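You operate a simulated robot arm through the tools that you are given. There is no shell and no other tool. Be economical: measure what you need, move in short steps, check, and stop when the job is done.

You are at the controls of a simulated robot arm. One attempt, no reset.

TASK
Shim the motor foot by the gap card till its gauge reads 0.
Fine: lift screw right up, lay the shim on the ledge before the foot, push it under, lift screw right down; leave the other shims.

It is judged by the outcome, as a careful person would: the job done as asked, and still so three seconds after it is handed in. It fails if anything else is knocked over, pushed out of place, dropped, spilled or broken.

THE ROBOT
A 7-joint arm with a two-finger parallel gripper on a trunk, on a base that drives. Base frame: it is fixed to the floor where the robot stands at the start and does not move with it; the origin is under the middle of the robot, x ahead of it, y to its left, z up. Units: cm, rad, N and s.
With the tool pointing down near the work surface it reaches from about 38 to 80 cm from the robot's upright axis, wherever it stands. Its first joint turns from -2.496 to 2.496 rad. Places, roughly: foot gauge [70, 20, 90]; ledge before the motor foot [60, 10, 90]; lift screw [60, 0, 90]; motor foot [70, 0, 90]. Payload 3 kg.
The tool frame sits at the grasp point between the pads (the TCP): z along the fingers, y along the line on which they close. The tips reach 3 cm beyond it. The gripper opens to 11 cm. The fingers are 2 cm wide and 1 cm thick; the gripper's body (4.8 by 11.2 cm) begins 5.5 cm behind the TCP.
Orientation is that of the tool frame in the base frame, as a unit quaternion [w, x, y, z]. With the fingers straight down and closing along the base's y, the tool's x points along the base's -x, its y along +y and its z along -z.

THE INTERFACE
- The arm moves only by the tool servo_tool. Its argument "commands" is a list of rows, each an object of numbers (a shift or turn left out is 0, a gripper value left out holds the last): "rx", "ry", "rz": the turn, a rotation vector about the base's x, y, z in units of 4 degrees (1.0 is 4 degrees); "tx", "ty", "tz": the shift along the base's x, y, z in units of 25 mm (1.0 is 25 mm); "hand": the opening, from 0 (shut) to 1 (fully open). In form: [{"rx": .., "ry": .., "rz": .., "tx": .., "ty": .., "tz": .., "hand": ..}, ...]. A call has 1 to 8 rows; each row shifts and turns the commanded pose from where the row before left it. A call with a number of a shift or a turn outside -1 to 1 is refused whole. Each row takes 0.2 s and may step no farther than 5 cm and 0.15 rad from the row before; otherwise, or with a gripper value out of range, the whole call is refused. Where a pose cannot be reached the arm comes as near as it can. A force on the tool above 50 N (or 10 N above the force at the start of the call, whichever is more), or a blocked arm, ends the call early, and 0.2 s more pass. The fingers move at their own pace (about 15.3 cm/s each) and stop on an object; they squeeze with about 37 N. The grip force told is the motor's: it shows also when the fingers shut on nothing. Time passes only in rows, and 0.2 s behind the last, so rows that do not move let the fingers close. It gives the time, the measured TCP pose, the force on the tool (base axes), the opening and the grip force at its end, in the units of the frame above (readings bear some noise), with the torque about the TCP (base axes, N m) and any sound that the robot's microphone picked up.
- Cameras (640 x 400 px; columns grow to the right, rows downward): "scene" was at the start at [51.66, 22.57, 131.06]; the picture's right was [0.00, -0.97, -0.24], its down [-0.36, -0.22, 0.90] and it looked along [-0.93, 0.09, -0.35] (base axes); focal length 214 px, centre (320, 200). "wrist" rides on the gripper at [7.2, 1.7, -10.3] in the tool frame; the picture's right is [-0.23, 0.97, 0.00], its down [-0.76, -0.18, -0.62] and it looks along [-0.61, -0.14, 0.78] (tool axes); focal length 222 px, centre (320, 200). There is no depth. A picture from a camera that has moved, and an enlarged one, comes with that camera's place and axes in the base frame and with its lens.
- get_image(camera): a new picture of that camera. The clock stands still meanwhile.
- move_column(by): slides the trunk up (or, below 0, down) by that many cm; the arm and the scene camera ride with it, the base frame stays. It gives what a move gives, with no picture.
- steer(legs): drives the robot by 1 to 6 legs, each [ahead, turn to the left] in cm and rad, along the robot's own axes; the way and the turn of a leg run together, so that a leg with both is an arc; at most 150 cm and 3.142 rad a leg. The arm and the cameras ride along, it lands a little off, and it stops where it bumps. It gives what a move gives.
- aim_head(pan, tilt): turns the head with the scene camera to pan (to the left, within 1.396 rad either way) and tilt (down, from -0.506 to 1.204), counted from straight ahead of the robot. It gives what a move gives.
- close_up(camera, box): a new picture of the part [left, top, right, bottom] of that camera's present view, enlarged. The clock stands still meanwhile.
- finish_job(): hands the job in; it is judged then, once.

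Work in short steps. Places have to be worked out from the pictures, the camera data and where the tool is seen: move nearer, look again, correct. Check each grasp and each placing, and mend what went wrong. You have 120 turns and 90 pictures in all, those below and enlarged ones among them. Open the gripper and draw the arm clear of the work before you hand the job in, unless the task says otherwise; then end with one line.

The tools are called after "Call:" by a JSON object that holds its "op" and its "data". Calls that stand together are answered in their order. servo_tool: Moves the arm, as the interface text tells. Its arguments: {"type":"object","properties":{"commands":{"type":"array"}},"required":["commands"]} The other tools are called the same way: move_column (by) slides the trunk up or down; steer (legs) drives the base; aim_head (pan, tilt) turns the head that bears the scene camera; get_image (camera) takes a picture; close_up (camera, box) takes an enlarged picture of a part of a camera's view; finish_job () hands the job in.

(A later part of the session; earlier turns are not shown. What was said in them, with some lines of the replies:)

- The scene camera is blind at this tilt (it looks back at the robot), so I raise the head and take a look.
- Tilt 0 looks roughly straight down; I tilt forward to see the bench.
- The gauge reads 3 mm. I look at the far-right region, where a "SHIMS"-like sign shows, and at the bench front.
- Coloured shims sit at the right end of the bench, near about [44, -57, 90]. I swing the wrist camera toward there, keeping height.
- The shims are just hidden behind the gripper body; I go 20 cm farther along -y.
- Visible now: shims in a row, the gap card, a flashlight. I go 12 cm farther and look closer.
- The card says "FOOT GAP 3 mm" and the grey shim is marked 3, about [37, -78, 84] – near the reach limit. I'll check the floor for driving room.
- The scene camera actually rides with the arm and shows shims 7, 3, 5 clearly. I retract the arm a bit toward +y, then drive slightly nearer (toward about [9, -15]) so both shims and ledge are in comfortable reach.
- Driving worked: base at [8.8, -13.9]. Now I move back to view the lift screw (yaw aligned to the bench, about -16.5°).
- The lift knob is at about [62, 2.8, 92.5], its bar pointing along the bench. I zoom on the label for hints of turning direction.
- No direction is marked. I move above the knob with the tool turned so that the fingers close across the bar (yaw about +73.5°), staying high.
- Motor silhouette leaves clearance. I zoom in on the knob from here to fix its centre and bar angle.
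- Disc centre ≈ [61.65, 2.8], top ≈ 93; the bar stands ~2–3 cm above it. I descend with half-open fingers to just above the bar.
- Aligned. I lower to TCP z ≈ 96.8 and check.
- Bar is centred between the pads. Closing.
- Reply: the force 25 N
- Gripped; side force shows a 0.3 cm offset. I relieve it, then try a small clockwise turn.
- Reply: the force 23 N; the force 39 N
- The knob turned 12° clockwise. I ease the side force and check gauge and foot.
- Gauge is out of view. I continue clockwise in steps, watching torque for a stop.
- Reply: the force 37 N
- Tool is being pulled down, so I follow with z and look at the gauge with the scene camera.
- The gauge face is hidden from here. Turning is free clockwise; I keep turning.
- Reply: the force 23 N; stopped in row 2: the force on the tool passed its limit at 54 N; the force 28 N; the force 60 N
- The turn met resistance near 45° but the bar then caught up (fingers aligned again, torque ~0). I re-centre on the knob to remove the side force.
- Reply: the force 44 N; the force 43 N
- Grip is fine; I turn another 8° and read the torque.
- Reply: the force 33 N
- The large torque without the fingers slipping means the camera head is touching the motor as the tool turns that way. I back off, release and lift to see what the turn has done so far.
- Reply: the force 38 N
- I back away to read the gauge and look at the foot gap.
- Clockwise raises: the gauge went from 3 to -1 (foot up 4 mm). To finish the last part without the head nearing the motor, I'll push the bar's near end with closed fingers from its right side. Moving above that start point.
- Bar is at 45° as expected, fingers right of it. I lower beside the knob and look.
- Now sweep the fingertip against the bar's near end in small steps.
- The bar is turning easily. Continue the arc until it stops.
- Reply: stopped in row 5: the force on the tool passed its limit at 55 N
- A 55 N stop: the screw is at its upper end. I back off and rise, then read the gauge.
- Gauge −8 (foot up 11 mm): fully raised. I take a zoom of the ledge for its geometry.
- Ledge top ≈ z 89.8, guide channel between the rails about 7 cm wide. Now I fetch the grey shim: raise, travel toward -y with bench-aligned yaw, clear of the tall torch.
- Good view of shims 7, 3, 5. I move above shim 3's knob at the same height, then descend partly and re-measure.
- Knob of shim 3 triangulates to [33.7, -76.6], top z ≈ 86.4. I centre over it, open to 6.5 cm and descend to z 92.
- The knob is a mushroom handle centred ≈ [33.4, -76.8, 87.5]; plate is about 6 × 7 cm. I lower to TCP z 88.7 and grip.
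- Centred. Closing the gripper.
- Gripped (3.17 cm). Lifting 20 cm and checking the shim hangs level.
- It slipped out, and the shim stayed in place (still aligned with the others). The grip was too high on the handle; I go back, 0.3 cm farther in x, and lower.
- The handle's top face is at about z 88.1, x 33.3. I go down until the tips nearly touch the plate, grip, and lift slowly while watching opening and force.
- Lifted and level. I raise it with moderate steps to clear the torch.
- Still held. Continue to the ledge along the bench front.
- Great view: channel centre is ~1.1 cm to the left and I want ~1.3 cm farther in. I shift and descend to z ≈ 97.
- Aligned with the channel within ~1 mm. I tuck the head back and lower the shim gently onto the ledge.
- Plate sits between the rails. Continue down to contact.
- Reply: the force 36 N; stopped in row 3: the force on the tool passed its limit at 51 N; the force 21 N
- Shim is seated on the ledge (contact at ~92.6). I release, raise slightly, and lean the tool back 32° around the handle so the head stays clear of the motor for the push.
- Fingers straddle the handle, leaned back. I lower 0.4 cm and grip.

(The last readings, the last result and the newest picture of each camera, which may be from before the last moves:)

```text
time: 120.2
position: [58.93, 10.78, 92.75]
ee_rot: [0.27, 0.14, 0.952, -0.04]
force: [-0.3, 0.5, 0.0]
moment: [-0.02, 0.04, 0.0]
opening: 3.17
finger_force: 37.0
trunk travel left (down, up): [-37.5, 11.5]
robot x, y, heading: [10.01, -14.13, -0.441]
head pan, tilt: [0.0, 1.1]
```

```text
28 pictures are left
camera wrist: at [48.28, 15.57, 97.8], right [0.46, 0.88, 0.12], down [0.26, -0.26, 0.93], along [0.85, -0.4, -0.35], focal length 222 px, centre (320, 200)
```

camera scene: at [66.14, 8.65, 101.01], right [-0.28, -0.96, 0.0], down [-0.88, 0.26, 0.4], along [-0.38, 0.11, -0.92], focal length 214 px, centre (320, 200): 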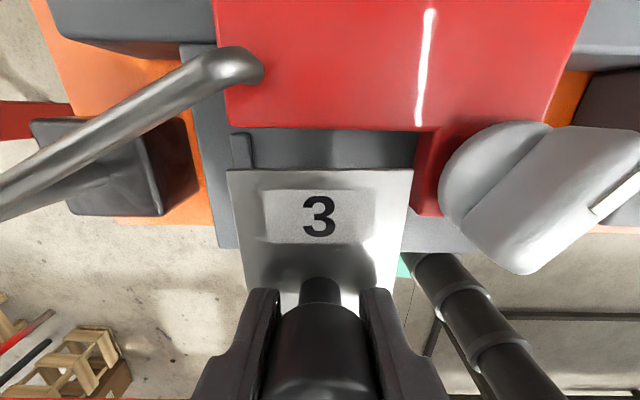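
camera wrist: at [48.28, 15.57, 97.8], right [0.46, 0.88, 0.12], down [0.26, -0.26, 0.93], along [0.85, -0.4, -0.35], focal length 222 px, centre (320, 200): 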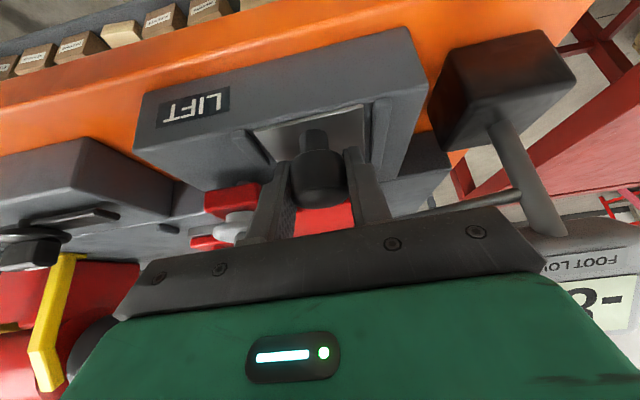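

Gripped. Pushing 2.4 cm along the channel toward the foot.

Call:
{"op": "servo_tool", "data": {"commands": [{"tx": 0.23, "ty": -0.068}, {"tx": 0.23, "ty": -0.068}, {"tx": 0.23, "ty": -0.068}, {"tx": 0.23, "ty": -0.068}, {}]}}

Call:
{"op": "get_image", "data": {"camera": "wrist"}}

```text
time: 121.4
position: [61.4, 9.93, 92.78]
ee_rot: [0.271, 0.139, 0.952, -0.04]
force: [-0.2, -0.6, 1.1]
moment: [0.03, -0.05, 0.01]
opening: 3.17
finger_force: 36.8
trunk travel left (down, up): [-37.5, 11.5]
robot x, y, heading: [9.24, -13.98, -0.44]
head pan, tilt: [0.0, 1.1]
```

```text
27 pictures are left
camera wrist: at [50.59, 14.81, 97.78], right [0.46, 0.88, 0.12], down [0.26, -0.26, 0.93], along [0.85, -0.4, -0.35], focal length 222 px, centre (320, 200)
```

wrist: 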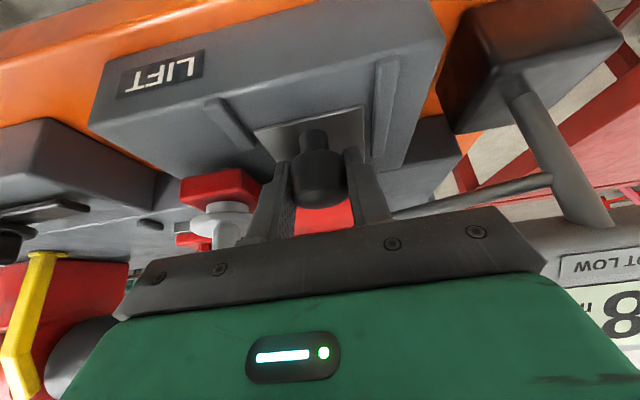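

Moving freely. Two more small steps, watching force.

Call:
{"op": "servo_tool", "data": {"commands": [{"tx": 0.2, "ty": -0.06}, {"tx": 0.2, "ty": -0.06}, {}]}}

Call:
{"op": "close_up", "data": {"camera": "wrist", "box": [180, 80, 420, 240]}}

```text
time: 122.2
position: [62.4, 9.85, 92.76]
ee_rot: [0.271, 0.138, 0.952, -0.04]
force: [-0.5, 0.9, 0.2]
moment: [-0.01, -0.02, 0.01]
opening: 3.16
finger_force: 36.9
trunk travel left (down, up): [-37.5, 11.5]
robot x, y, heading: [9.57, -13.8, -0.443]
head pan, tilt: [0.0, 1.1]
```

```text
2.50 times, centred on (300, 160) of wrist
camera zoom: at [51.58, 14.52, 97.79], right [0.46, 0.88, 0.12], down [0.26, -0.26, 0.93], along [0.85, -0.4, -0.35], focal length 555 px, centre (370, 300)
```

zoom: 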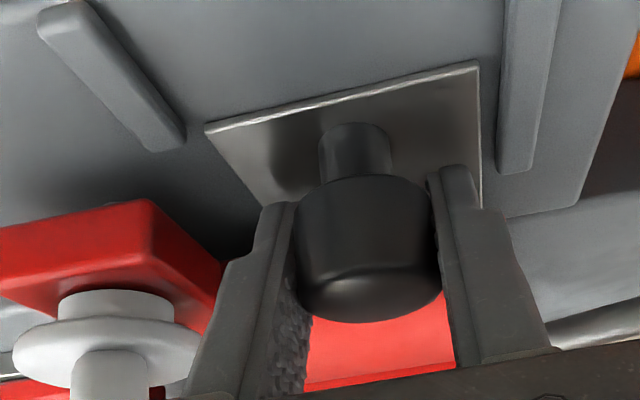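

Call:
{"op": "servo_tool", "data": {"commands": [{"tx": 0.2, "ty": -0.06}, {"tx": 0.15, "ty": -0.045}, {}]}}

Call:
{"op": "close_up", "data": {"camera": "wrist", "box": [180, 80, 420, 240]}}

```text
time: 123.0
position: [62.76, 9.58, 92.79]
ee_rot: [0.27, 0.139, 0.952, -0.041]
force: [-46.5, 9.7, -4.9]
moment: [0.54, 0.97, -0.96]
opening: 3.15
finger_force: 37.1
trunk travel left (down, up): [-37.5, 11.5]
robot x, y, heading: [9.62, -14.5, -0.438]
head pan, tilt: [0.0, 1.1]
```

```text
2.50 times, centred on (300, 160) of wrist
camera zoom: at [52.1, 14.43, 97.81], right [0.46, 0.88, 0.12], down [0.26, -0.26, 0.93], along [0.85, -0.4, -0.35], focal length 555 px, centre (370, 300)
```

zoom: 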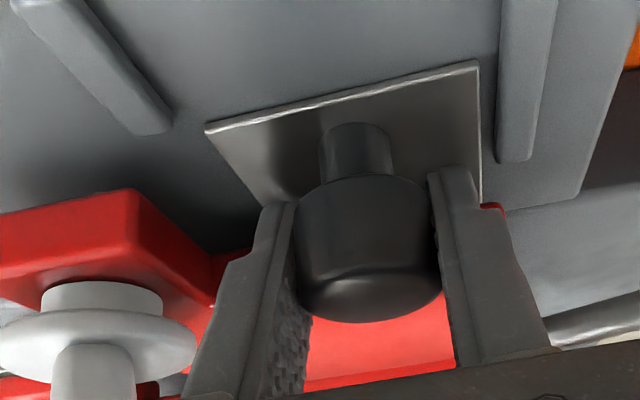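

The right finger is meeting the foot edge/tab (torque sign), not the shim. I release, lift off, and will push the handle from behind with closed fingers for the last bit.

Call:
{"op": "servo_tool", "data": {"commands": [{"tx": -0.16, "ty": 0.05}, {"hand": 0.42}, {}, {"tz": 0.6}, {"tz": 0.8}, {"tz": 0.8}, {"tz": 0.6}, {}]}}

Call:
{"op": "get_image", "data": {"camera": "wrist"}}

```text
time: 124.8
position: [62.8, 9.47, 99.85]
ee_rot: [0.271, 0.139, 0.952, -0.039]
force: [0.8, 0.8, -0.5]
moment: [0.02, -0.03, 0.01]
opening: 4.62
finger_force: 0.0
trunk travel left (down, up): [-37.5, 11.5]
robot x, y, heading: [9.28, -14.31, -0.441]
head pan, tilt: [0.0, 1.1]
```

```text
24 pictures are left
camera wrist: at [52.05, 14.38, 104.83], right [0.46, 0.88, 0.12], down [0.26, -0.26, 0.93], along [0.85, -0.4, -0.35], focal length 222 px, centre (320, 200)
```

wrist: 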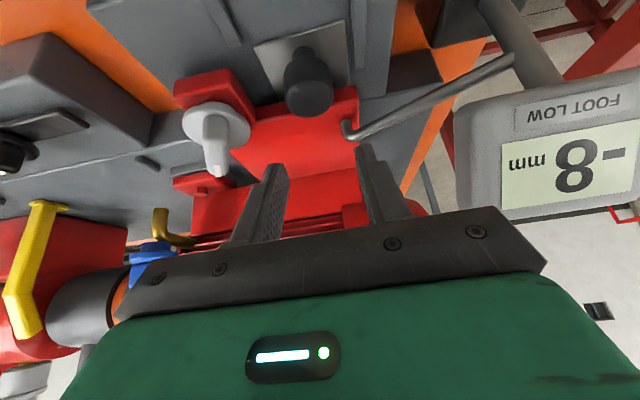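

Shim is part-way under the foot. I move back behind the handle, close, and lower.

Call:
{"op": "servo_tool", "data": {"commands": [{"tx": -0.7, "ty": 0.23, "hand": 0}, {"tx": -0.7, "ty": 0.23}, {"tx": -0.7, "ty": 0.23}, {"tz": -0.8}, {"tz": -0.8}, {"tz": -0.7}, {"tz": -0.3}, {}]}}

Call:
{"op": "get_image", "data": {"camera": "wrist"}}

```text
time: 126.6
position: [57.54, 11.45, 93.31]
ee_rot: [0.27, 0.139, 0.952, -0.04]
force: [0.1, 0.2, 0.4]
moment: [0.0, 0.01, -0.01]
opening: 0.0
finger_force: 36.4
trunk travel left (down, up): [-37.5, 11.5]
robot x, y, heading: [9.35, -13.78, -0.44]
head pan, tilt: [0.0, 1.1]
```

```text
23 pictures are left
camera wrist: at [46.75, 16.2, 98.33], right [0.46, 0.88, 0.12], down [0.26, -0.26, 0.93], along [0.85, -0.4, -0.35], focal length 222 px, centre (320, 200)
```

wrist: 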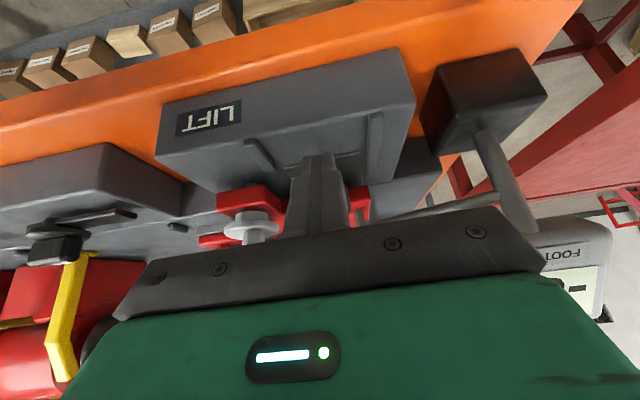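

Now push gently in 0.4 cm steps until resistance.

Call:
{"op": "servo_tool", "data": {"commands": [{"tx": 0.19, "ty": -0.07}, {"tx": 0.19, "ty": -0.06}, {"tx": 0.15, "ty": -0.045}, {"tx": 0.15, "ty": -0.045}, {"tx": 0.12, "ty": -0.035}, {}]}}

Call:
{"op": "servo_tool", "data": {"commands": [{"tx": 0.12, "ty": -0.035}, {"tx": 0.12, "ty": -0.035}, {}]}}

```text
time: 128.0
position: [59.52, 10.76, 93.29]
ee_rot: [0.27, 0.14, 0.952, -0.04]
force: [-1.0, -0.6, 0.1]
moment: [-0.01, 0.0, 0.02]
opening: 0.0
finger_force: 37.0
trunk travel left (down, up): [-37.5, 11.5]
robot x, y, heading: [9.23, -13.82, -0.44]
head pan, tilt: [0.0, 1.1]
```

```text
time: 128.8
position: [59.93, 10.55, 93.28]
ee_rot: [0.271, 0.139, 0.952, -0.042]
force: [-34.9, 8.6, -5.8]
moment: [0.11, 0.78, -0.11]
opening: 0.0
finger_force: 37.4
trunk travel left (down, up): [-37.5, 11.5]
robot x, y, heading: [9.7, -13.94, -0.442]
head pan, tilt: [0.0, 1.1]
```

Firm stop at the end. I back off, rise, and look.

Call:
{"op": "servo_tool", "data": {"commands": [{"tx": -0.5, "ty": 0.15}, {"tx": -0.3, "tz": 0.8}, {"tz": 1}, {"tz": 1}, {"tz": 1}, {}]}}

Call:
{"op": "get_image", "data": {"camera": "wrist"}}

```text
time: 130.2
position: [58.12, 11.08, 102.73]
ee_rot: [0.272, 0.139, 0.951, -0.041]
force: [-0.1, -0.3, -0.4]
moment: [-0.03, 0.04, 0.02]
opening: 0.0
finger_force: 37.0
trunk travel left (down, up): [-37.5, 11.5]
robot x, y, heading: [9.25, -13.69, -0.442]
head pan, tilt: [0.0, 1.1]
```

```text
22 pictures are left
camera wrist: at [47.38, 15.81, 107.76], right [0.46, 0.88, 0.12], down [0.26, -0.26, 0.93], along [0.85, -0.4, -0.35], focal length 222 px, centre (320, 200)
```

wrist: 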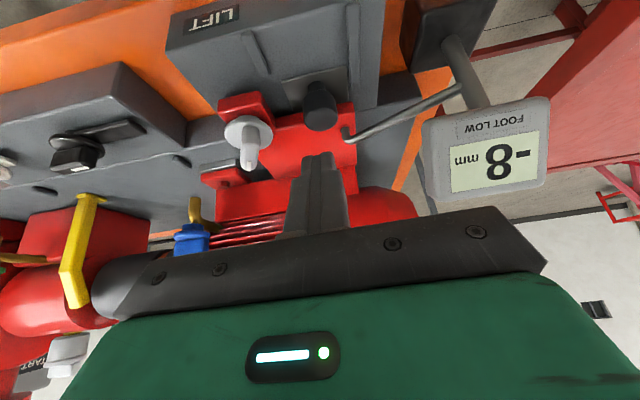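

Call:
{"op": "close_up", "data": {"camera": "wrist", "box": [200, 40, 400, 180]}}

```text
2.86 times, centred on (300, 110) of wrist
camera zoom: at [47.38, 15.81, 107.76], right [0.46, 0.88, 0.12], down [0.26, -0.26, 0.93], along [0.85, -0.4, -0.35], focal length 635 px, centre (377, 457)
```

zoom: 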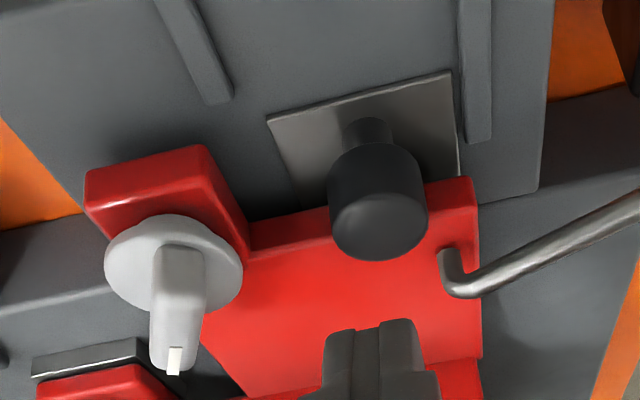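

The shim is in with its handle outside; it hit the inner stop. Now I lower the screw: with leaned closed fingers I'll push the bar's near end counter-clockwise from its left side. First move beside it.

Call:
{"op": "servo_tool", "data": {"commands": [{"tx": 0.4, "ty": -0.61}, {"tx": 0.4, "ty": -0.61}, {"tx": 0.4, "ty": -0.6}, {"tz": -0.7}, {"tz": -0.7}, {}]}}

Call:
{"op": "aim_head", "data": {"pan": 0, "tilt": 0.9}}

Call:
{"op": "get_image", "data": {"camera": "scene"}}

Call:
{"op": "get_image", "data": {"camera": "wrist"}}

```text
time: 131.6
position: [61.18, 6.39, 99.41]
ee_rot: [0.27, 0.138, 0.952, -0.041]
force: [0.0, 0.4, -0.2]
moment: [-0.02, -0.01, -0.02]
opening: 0.0
finger_force: 36.9
trunk travel left (down, up): [-37.5, 11.5]
robot x, y, heading: [9.54, -14.31, -0.443]
head pan, tilt: [0.0, 1.1]
```

```text
time: 132.4
position: [61.22, 6.48, 99.43]
ee_rot: [0.271, 0.138, 0.952, -0.04]
force: [0.1, -0.1, 1.2]
moment: [-0.04, -0.01, 0.01]
opening: 0.0
finger_force: 36.9
trunk travel left (down, up): [-37.5, 11.5]
robot x, y, heading: [9.39, -13.95, -0.445]
head pan, tilt: [0.0, 0.901]
```

```text
20 pictures are left
camera scene: at [61.09, 6.66, 105.5], right [-0.29, -0.96, 0.0], down [-0.9, 0.27, 0.34], along [-0.33, 0.1, -0.94], focal length 214 px, centre (320, 200)
```

scene: 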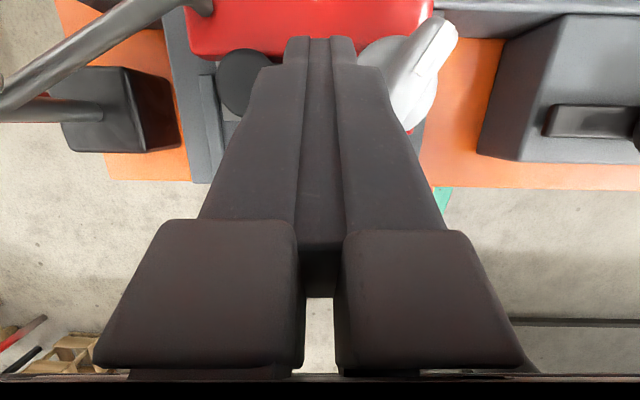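

```text
19 pictures are left
camera wrist: at [50.44, 11.22, 104.36], right [0.46, 0.88, 0.12], down [0.26, -0.26, 0.93], along [0.85, -0.4, -0.35], focal length 222 px, centre (320, 200)
```

wrist: 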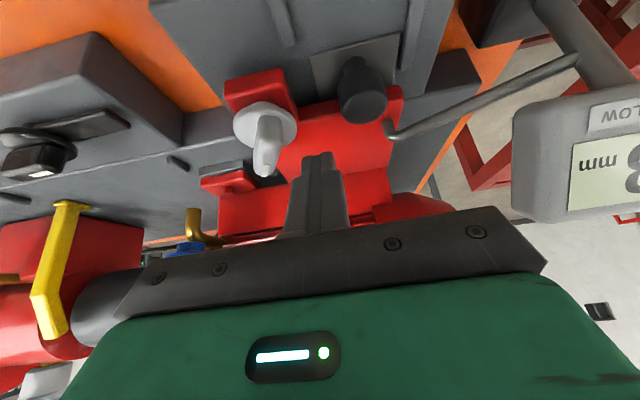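

Geometry matches. Lower to working height and begin the counter-clockwise arc.

Call:
{"op": "servo_tool", "data": {"commands": [{"tz": -0.4}, {"tz": -0.42}, {}]}}

Call:
{"op": "servo_tool", "data": {"commands": [{"tx": -0.13, "ty": -0.15}, {"tx": -0.14, "ty": -0.15}, {"tx": -0.25, "ty": -0.06}, {"tx": -0.25, "ty": -0.05}, {}]}}

Call:
{"op": "get_image", "data": {"camera": "scene"}}

```text
time: 133.2
position: [61.2, 6.43, 97.23]
ee_rot: [0.271, 0.138, 0.952, -0.04]
force: [0.2, -0.3, 0.1]
moment: [-0.02, -0.01, 0.02]
opening: 0.0
finger_force: 36.9
trunk travel left (down, up): [-37.5, 11.5]
robot x, y, heading: [9.56, -14.06, -0.437]
head pan, tilt: [0.0, 0.901]
```

```text
time: 134.4
position: [59.25, 5.26, 97.43]
ee_rot: [0.27, 0.14, 0.952, -0.041]
force: [0.9, 0.4, 1.2]
moment: [0.01, -0.01, 0.0]
opening: 0.02
finger_force: 37.8
trunk travel left (down, up): [-37.5, 11.5]
robot x, y, heading: [9.46, -14.09, -0.442]
head pan, tilt: [0.0, 0.901]
```

```text
18 pictures are left
camera scene: at [59.12, 5.56, 103.43], right [-0.29, -0.96, 0.0], down [-0.9, 0.27, 0.34], along [-0.33, 0.1, -0.94], focal length 214 px, centre (320, 200)
```

scene: 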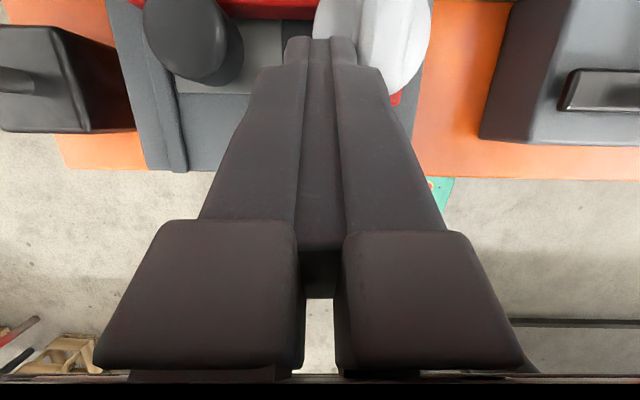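

Bar is following. Continue the arc.

Call:
{"op": "servo_tool", "data": {"commands": [{"tx": -0.2, "ty": -0.14}, {"tx": -0.2, "ty": -0.14}, {"tx": -0.1, "ty": -0.25}, {"tx": -0.08, "ty": -0.26}, {}]}}

Call:
{"op": "get_image", "data": {"camera": "wrist"}}

```text
time: 135.6
position: [57.77, 3.34, 97.24]
ee_rot: [0.27, 0.14, 0.952, -0.041]
force: [-0.8, 0.6, 0.4]
moment: [0.0, 0.05, -0.06]
opening: 0.0
finger_force: 37.0
trunk travel left (down, up): [-37.5, 11.5]
robot x, y, heading: [9.8, -13.87, -0.442]
head pan, tilt: [0.0, 0.901]
```

```text
17 pictures are left
camera wrist: at [47.05, 8.16, 102.18], right [0.46, 0.88, 0.12], down [0.26, -0.26, 0.93], along [0.85, -0.4, -0.35], focal length 222 px, centre (320, 200)
```

wrist: 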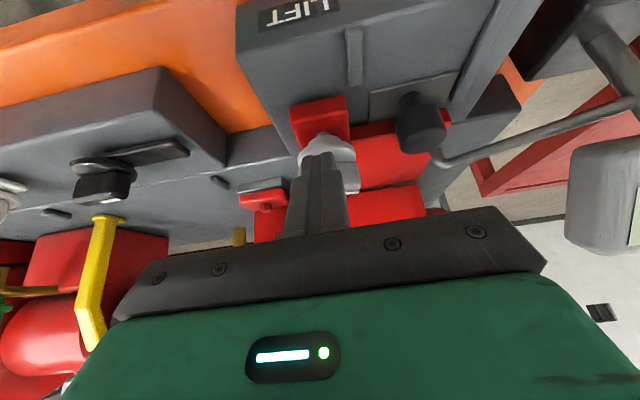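

Continue to the final part of the arc, until it meets the lower stop.

Call:
{"op": "servo_tool", "data": {"commands": [{"tx": 0.04, "ty": -0.26}, {"tx": 0.08, "ty": -0.27}, {"tx": 0.1, "ty": -0.12}, {"tx": 0.1, "ty": -0.1}, {}]}}

Call:
{"op": "get_image", "data": {"camera": "scene"}}

```text
time: 136.4
position: [57.84, 2.05, 97.39]
ee_rot: [0.267, 0.138, 0.953, -0.041]
force: [-21.5, 11.6, 5.7]
moment: [0.44, 0.24, 0.03]
opening: 0.0
finger_force: 37.1
trunk travel left (down, up): [-37.5, 11.5]
robot x, y, heading: [9.43, -14.16, -0.442]
head pan, tilt: [0.0, 0.901]
stopped in row 3: the force on the tool passed its limit at 56 N (the readings are from after the stop); the commanded pose is now the measured one
```

```text
16 pictures are left
camera scene: at [57.77, 2.33, 103.41], right [-0.28, -0.96, 0.0], down [-0.9, 0.27, 0.35], along [-0.33, 0.1, -0.94], focal length 214 px, centre (320, 200)
```

scene: 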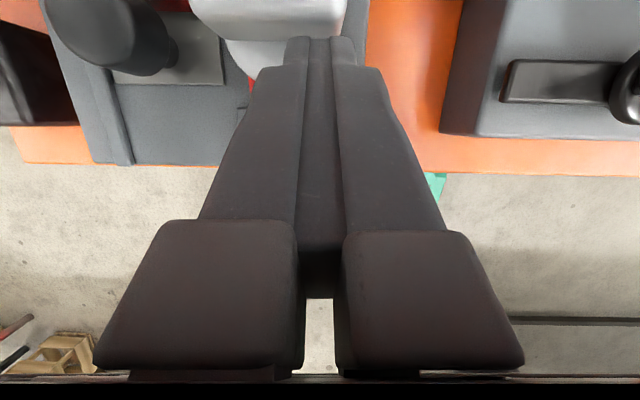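

The bar is parallel to the bench again and firmly stopped. I back off, rise and read the gauge.

Call:
{"op": "servo_tool", "data": {"commands": [{"tx": -0.4, "ty": 0.1}, {"tx": -0.4, "ty": 0.1, "tz": 0.6}, {"tz": 1}, {"tz": 1}, {"tz": 1}, {"tx": -0.6, "tz": 0.5}, {"tx": -0.6}, {"tx": -0.6}]}}

Call:
{"op": "servo_tool", "data": {"commands": [{"rx": 0.284, "ry": 0.959, "tx": -0.4}, {"rx": 0.284, "ry": 0.959, "tx": -0.4}, {"rx": 0.284, "ry": 0.959, "tx": -0.4}, {"rx": 0.284, "ry": 0.959}, {"rx": 0.284, "ry": 0.959}, {"rx": 0.284, "ry": 0.959}, {"rx": 0.284, "ry": 0.959}, {"rx": 0.284, "ry": 0.959}]}}

Call:
{"op": "aim_head", "data": {"pan": 0.3, "tilt": -0.3}}

Call:
{"op": "get_image", "data": {"camera": "scene"}}

```text
time: 138.2
position: [51.75, 2.42, 107.56]
ee_rot: [0.268, 0.139, 0.952, -0.04]
force: [0.2, -0.2, 0.0]
moment: [-0.01, -0.01, 0.0]
opening: 0.0
finger_force: 36.8
trunk travel left (down, up): [-37.5, 11.5]
robot x, y, heading: [9.64, -13.75, -0.447]
head pan, tilt: [0.0, 0.901]
```

```text
time: 140.0
position: [48.57, 2.45, 107.52]
ee_rot: [-0.005, 0.144, 0.99, 0.0]
force: [0.0, 0.5, 0.4]
moment: [0.02, -0.03, -0.03]
opening: 0.0
finger_force: 37.1
trunk travel left (down, up): [-37.5, 11.5]
robot x, y, heading: [9.78, -13.89, -0.444]
head pan, tilt: [0.0, 0.901]
```

```text
time: 141.4
position: [48.62, 2.45, 107.52]
ee_rot: [-0.006, 0.144, 0.99, 0.0]
force: [0.0, -0.2, -0.1]
moment: [0.0, 0.0, -0.05]
opening: 0.0
finger_force: 37.2
trunk travel left (down, up): [-37.5, 11.5]
robot x, y, heading: [9.14, -13.68, -0.439]
head pan, tilt: [0.3, -0.3]
```

```text
15 pictures are left
camera scene: at [62.49, 1.0, 112.82], right [-0.27, -0.92, -0.29], down [-0.89, 0.35, -0.27], along [0.35, 0.19, -0.92], focal length 214 px, centre (320, 200)
```

scene: 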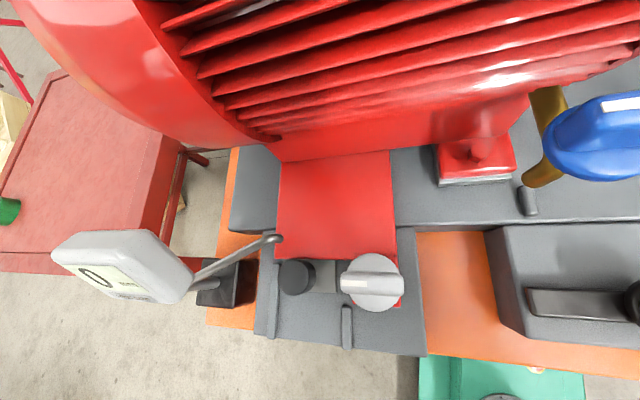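

Gauge appears to read 0. Close-ups to confirm.

Call:
{"op": "close_up", "data": {"camera": "scene", "box": [30, 210, 210, 320]}}

Call:
{"op": "close_up", "data": {"camera": "scene", "box": [230, 220, 440, 360]}}

```text
3.56 times, centred on (120, 265) of scene
camera zoom: at [62.49, 1.0, 112.82], right [-0.27, -0.92, -0.29], down [-0.89, 0.35, -0.27], along [0.35, 0.19, -0.92], focal length 763 px, centre (1031, -31)
```

zoom: 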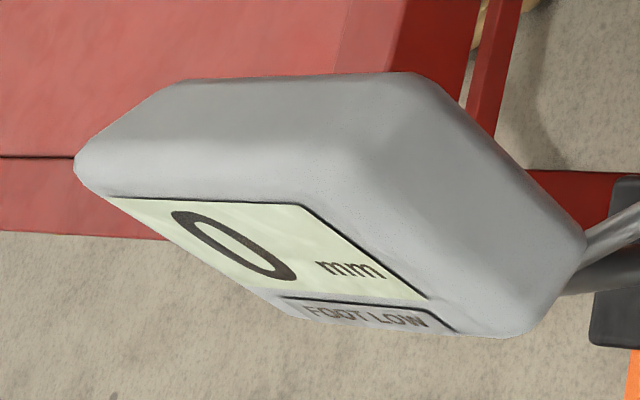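

```text
2.86 times, centred on (335, 290) of scene
camera zoom: at [62.49, 1.0, 112.82], right [-0.27, -0.92, -0.29], down [-0.89, 0.35, -0.27], along [0.35, 0.19, -0.92], focal length 613 px, centre (277, -57)
```

zoom: 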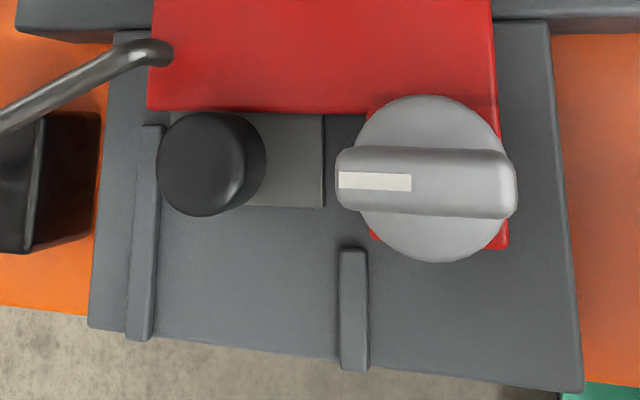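

Gauge reads 0, screw bar back at its original (down) position, shim under the foot. I open the gripper, draw the arm clear, and take one last look.

Call:
{"op": "servo_tool", "data": {"commands": [{"tz": 0.8, "tx": -0.2, "hand": 0.6}, {"tz": 1}, {"tz": 1}, {"tz": 1}, {"ty": -0.6}, {"ty": -0.6}, {}, {}]}}

Call:
{"op": "get_image", "data": {"camera": "scene"}}

Call:
{"op": "get_image", "data": {"camera": "wrist"}}

```text
time: 143.2
position: [48.05, -0.69, 116.91]
ee_rot: [-0.005, 0.143, 0.99, 0.0]
force: [-0.7, -0.4, -0.5]
moment: [0.01, 0.02, -0.02]
opening: 6.59
finger_force: 0.1
trunk travel left (down, up): [-37.5, 11.5]
robot x, y, heading: [9.68, -13.98, -0.445]
head pan, tilt: [0.3, -0.3]
```

```text
12 pictures are left
camera scene: at [61.98, -2.09, 122.21], right [-0.27, -0.92, -0.29], down [-0.89, 0.36, -0.27], along [0.35, 0.19, -0.92], focal length 214 px, centre (320, 200)
```

scene: 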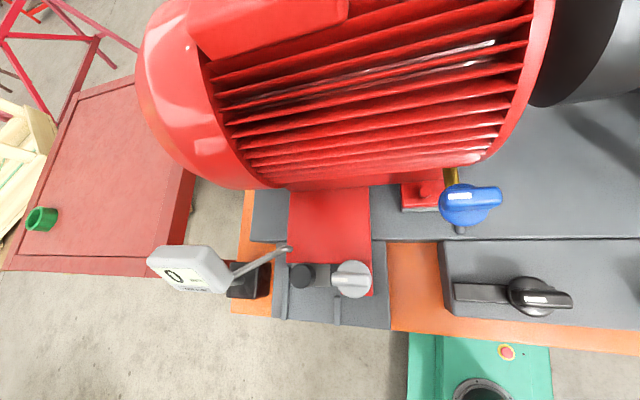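

```text
11 pictures are left
camera wrist: at [41.59, 2.91, 127.36], right [0.49, 0.87, 0.0], down [0.69, -0.39, 0.62], along [0.53, -0.31, -0.79], focal length 222 px, centre (320, 200)
```

wrist: 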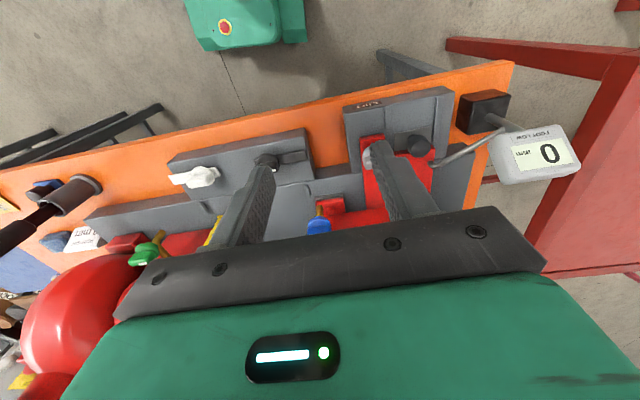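

The gauge reads 0, everything else is in place, and the arm is clear; handing in.

Call:
{"op": "finish_job", "data": {}}

```text
The job is handed in.
```

The 3 mm shim is under the motor foot, the lift screw is back at its lower stop, and the gauge reads 0. Shims 5 and 7 were left untouched, and the job is handed in.
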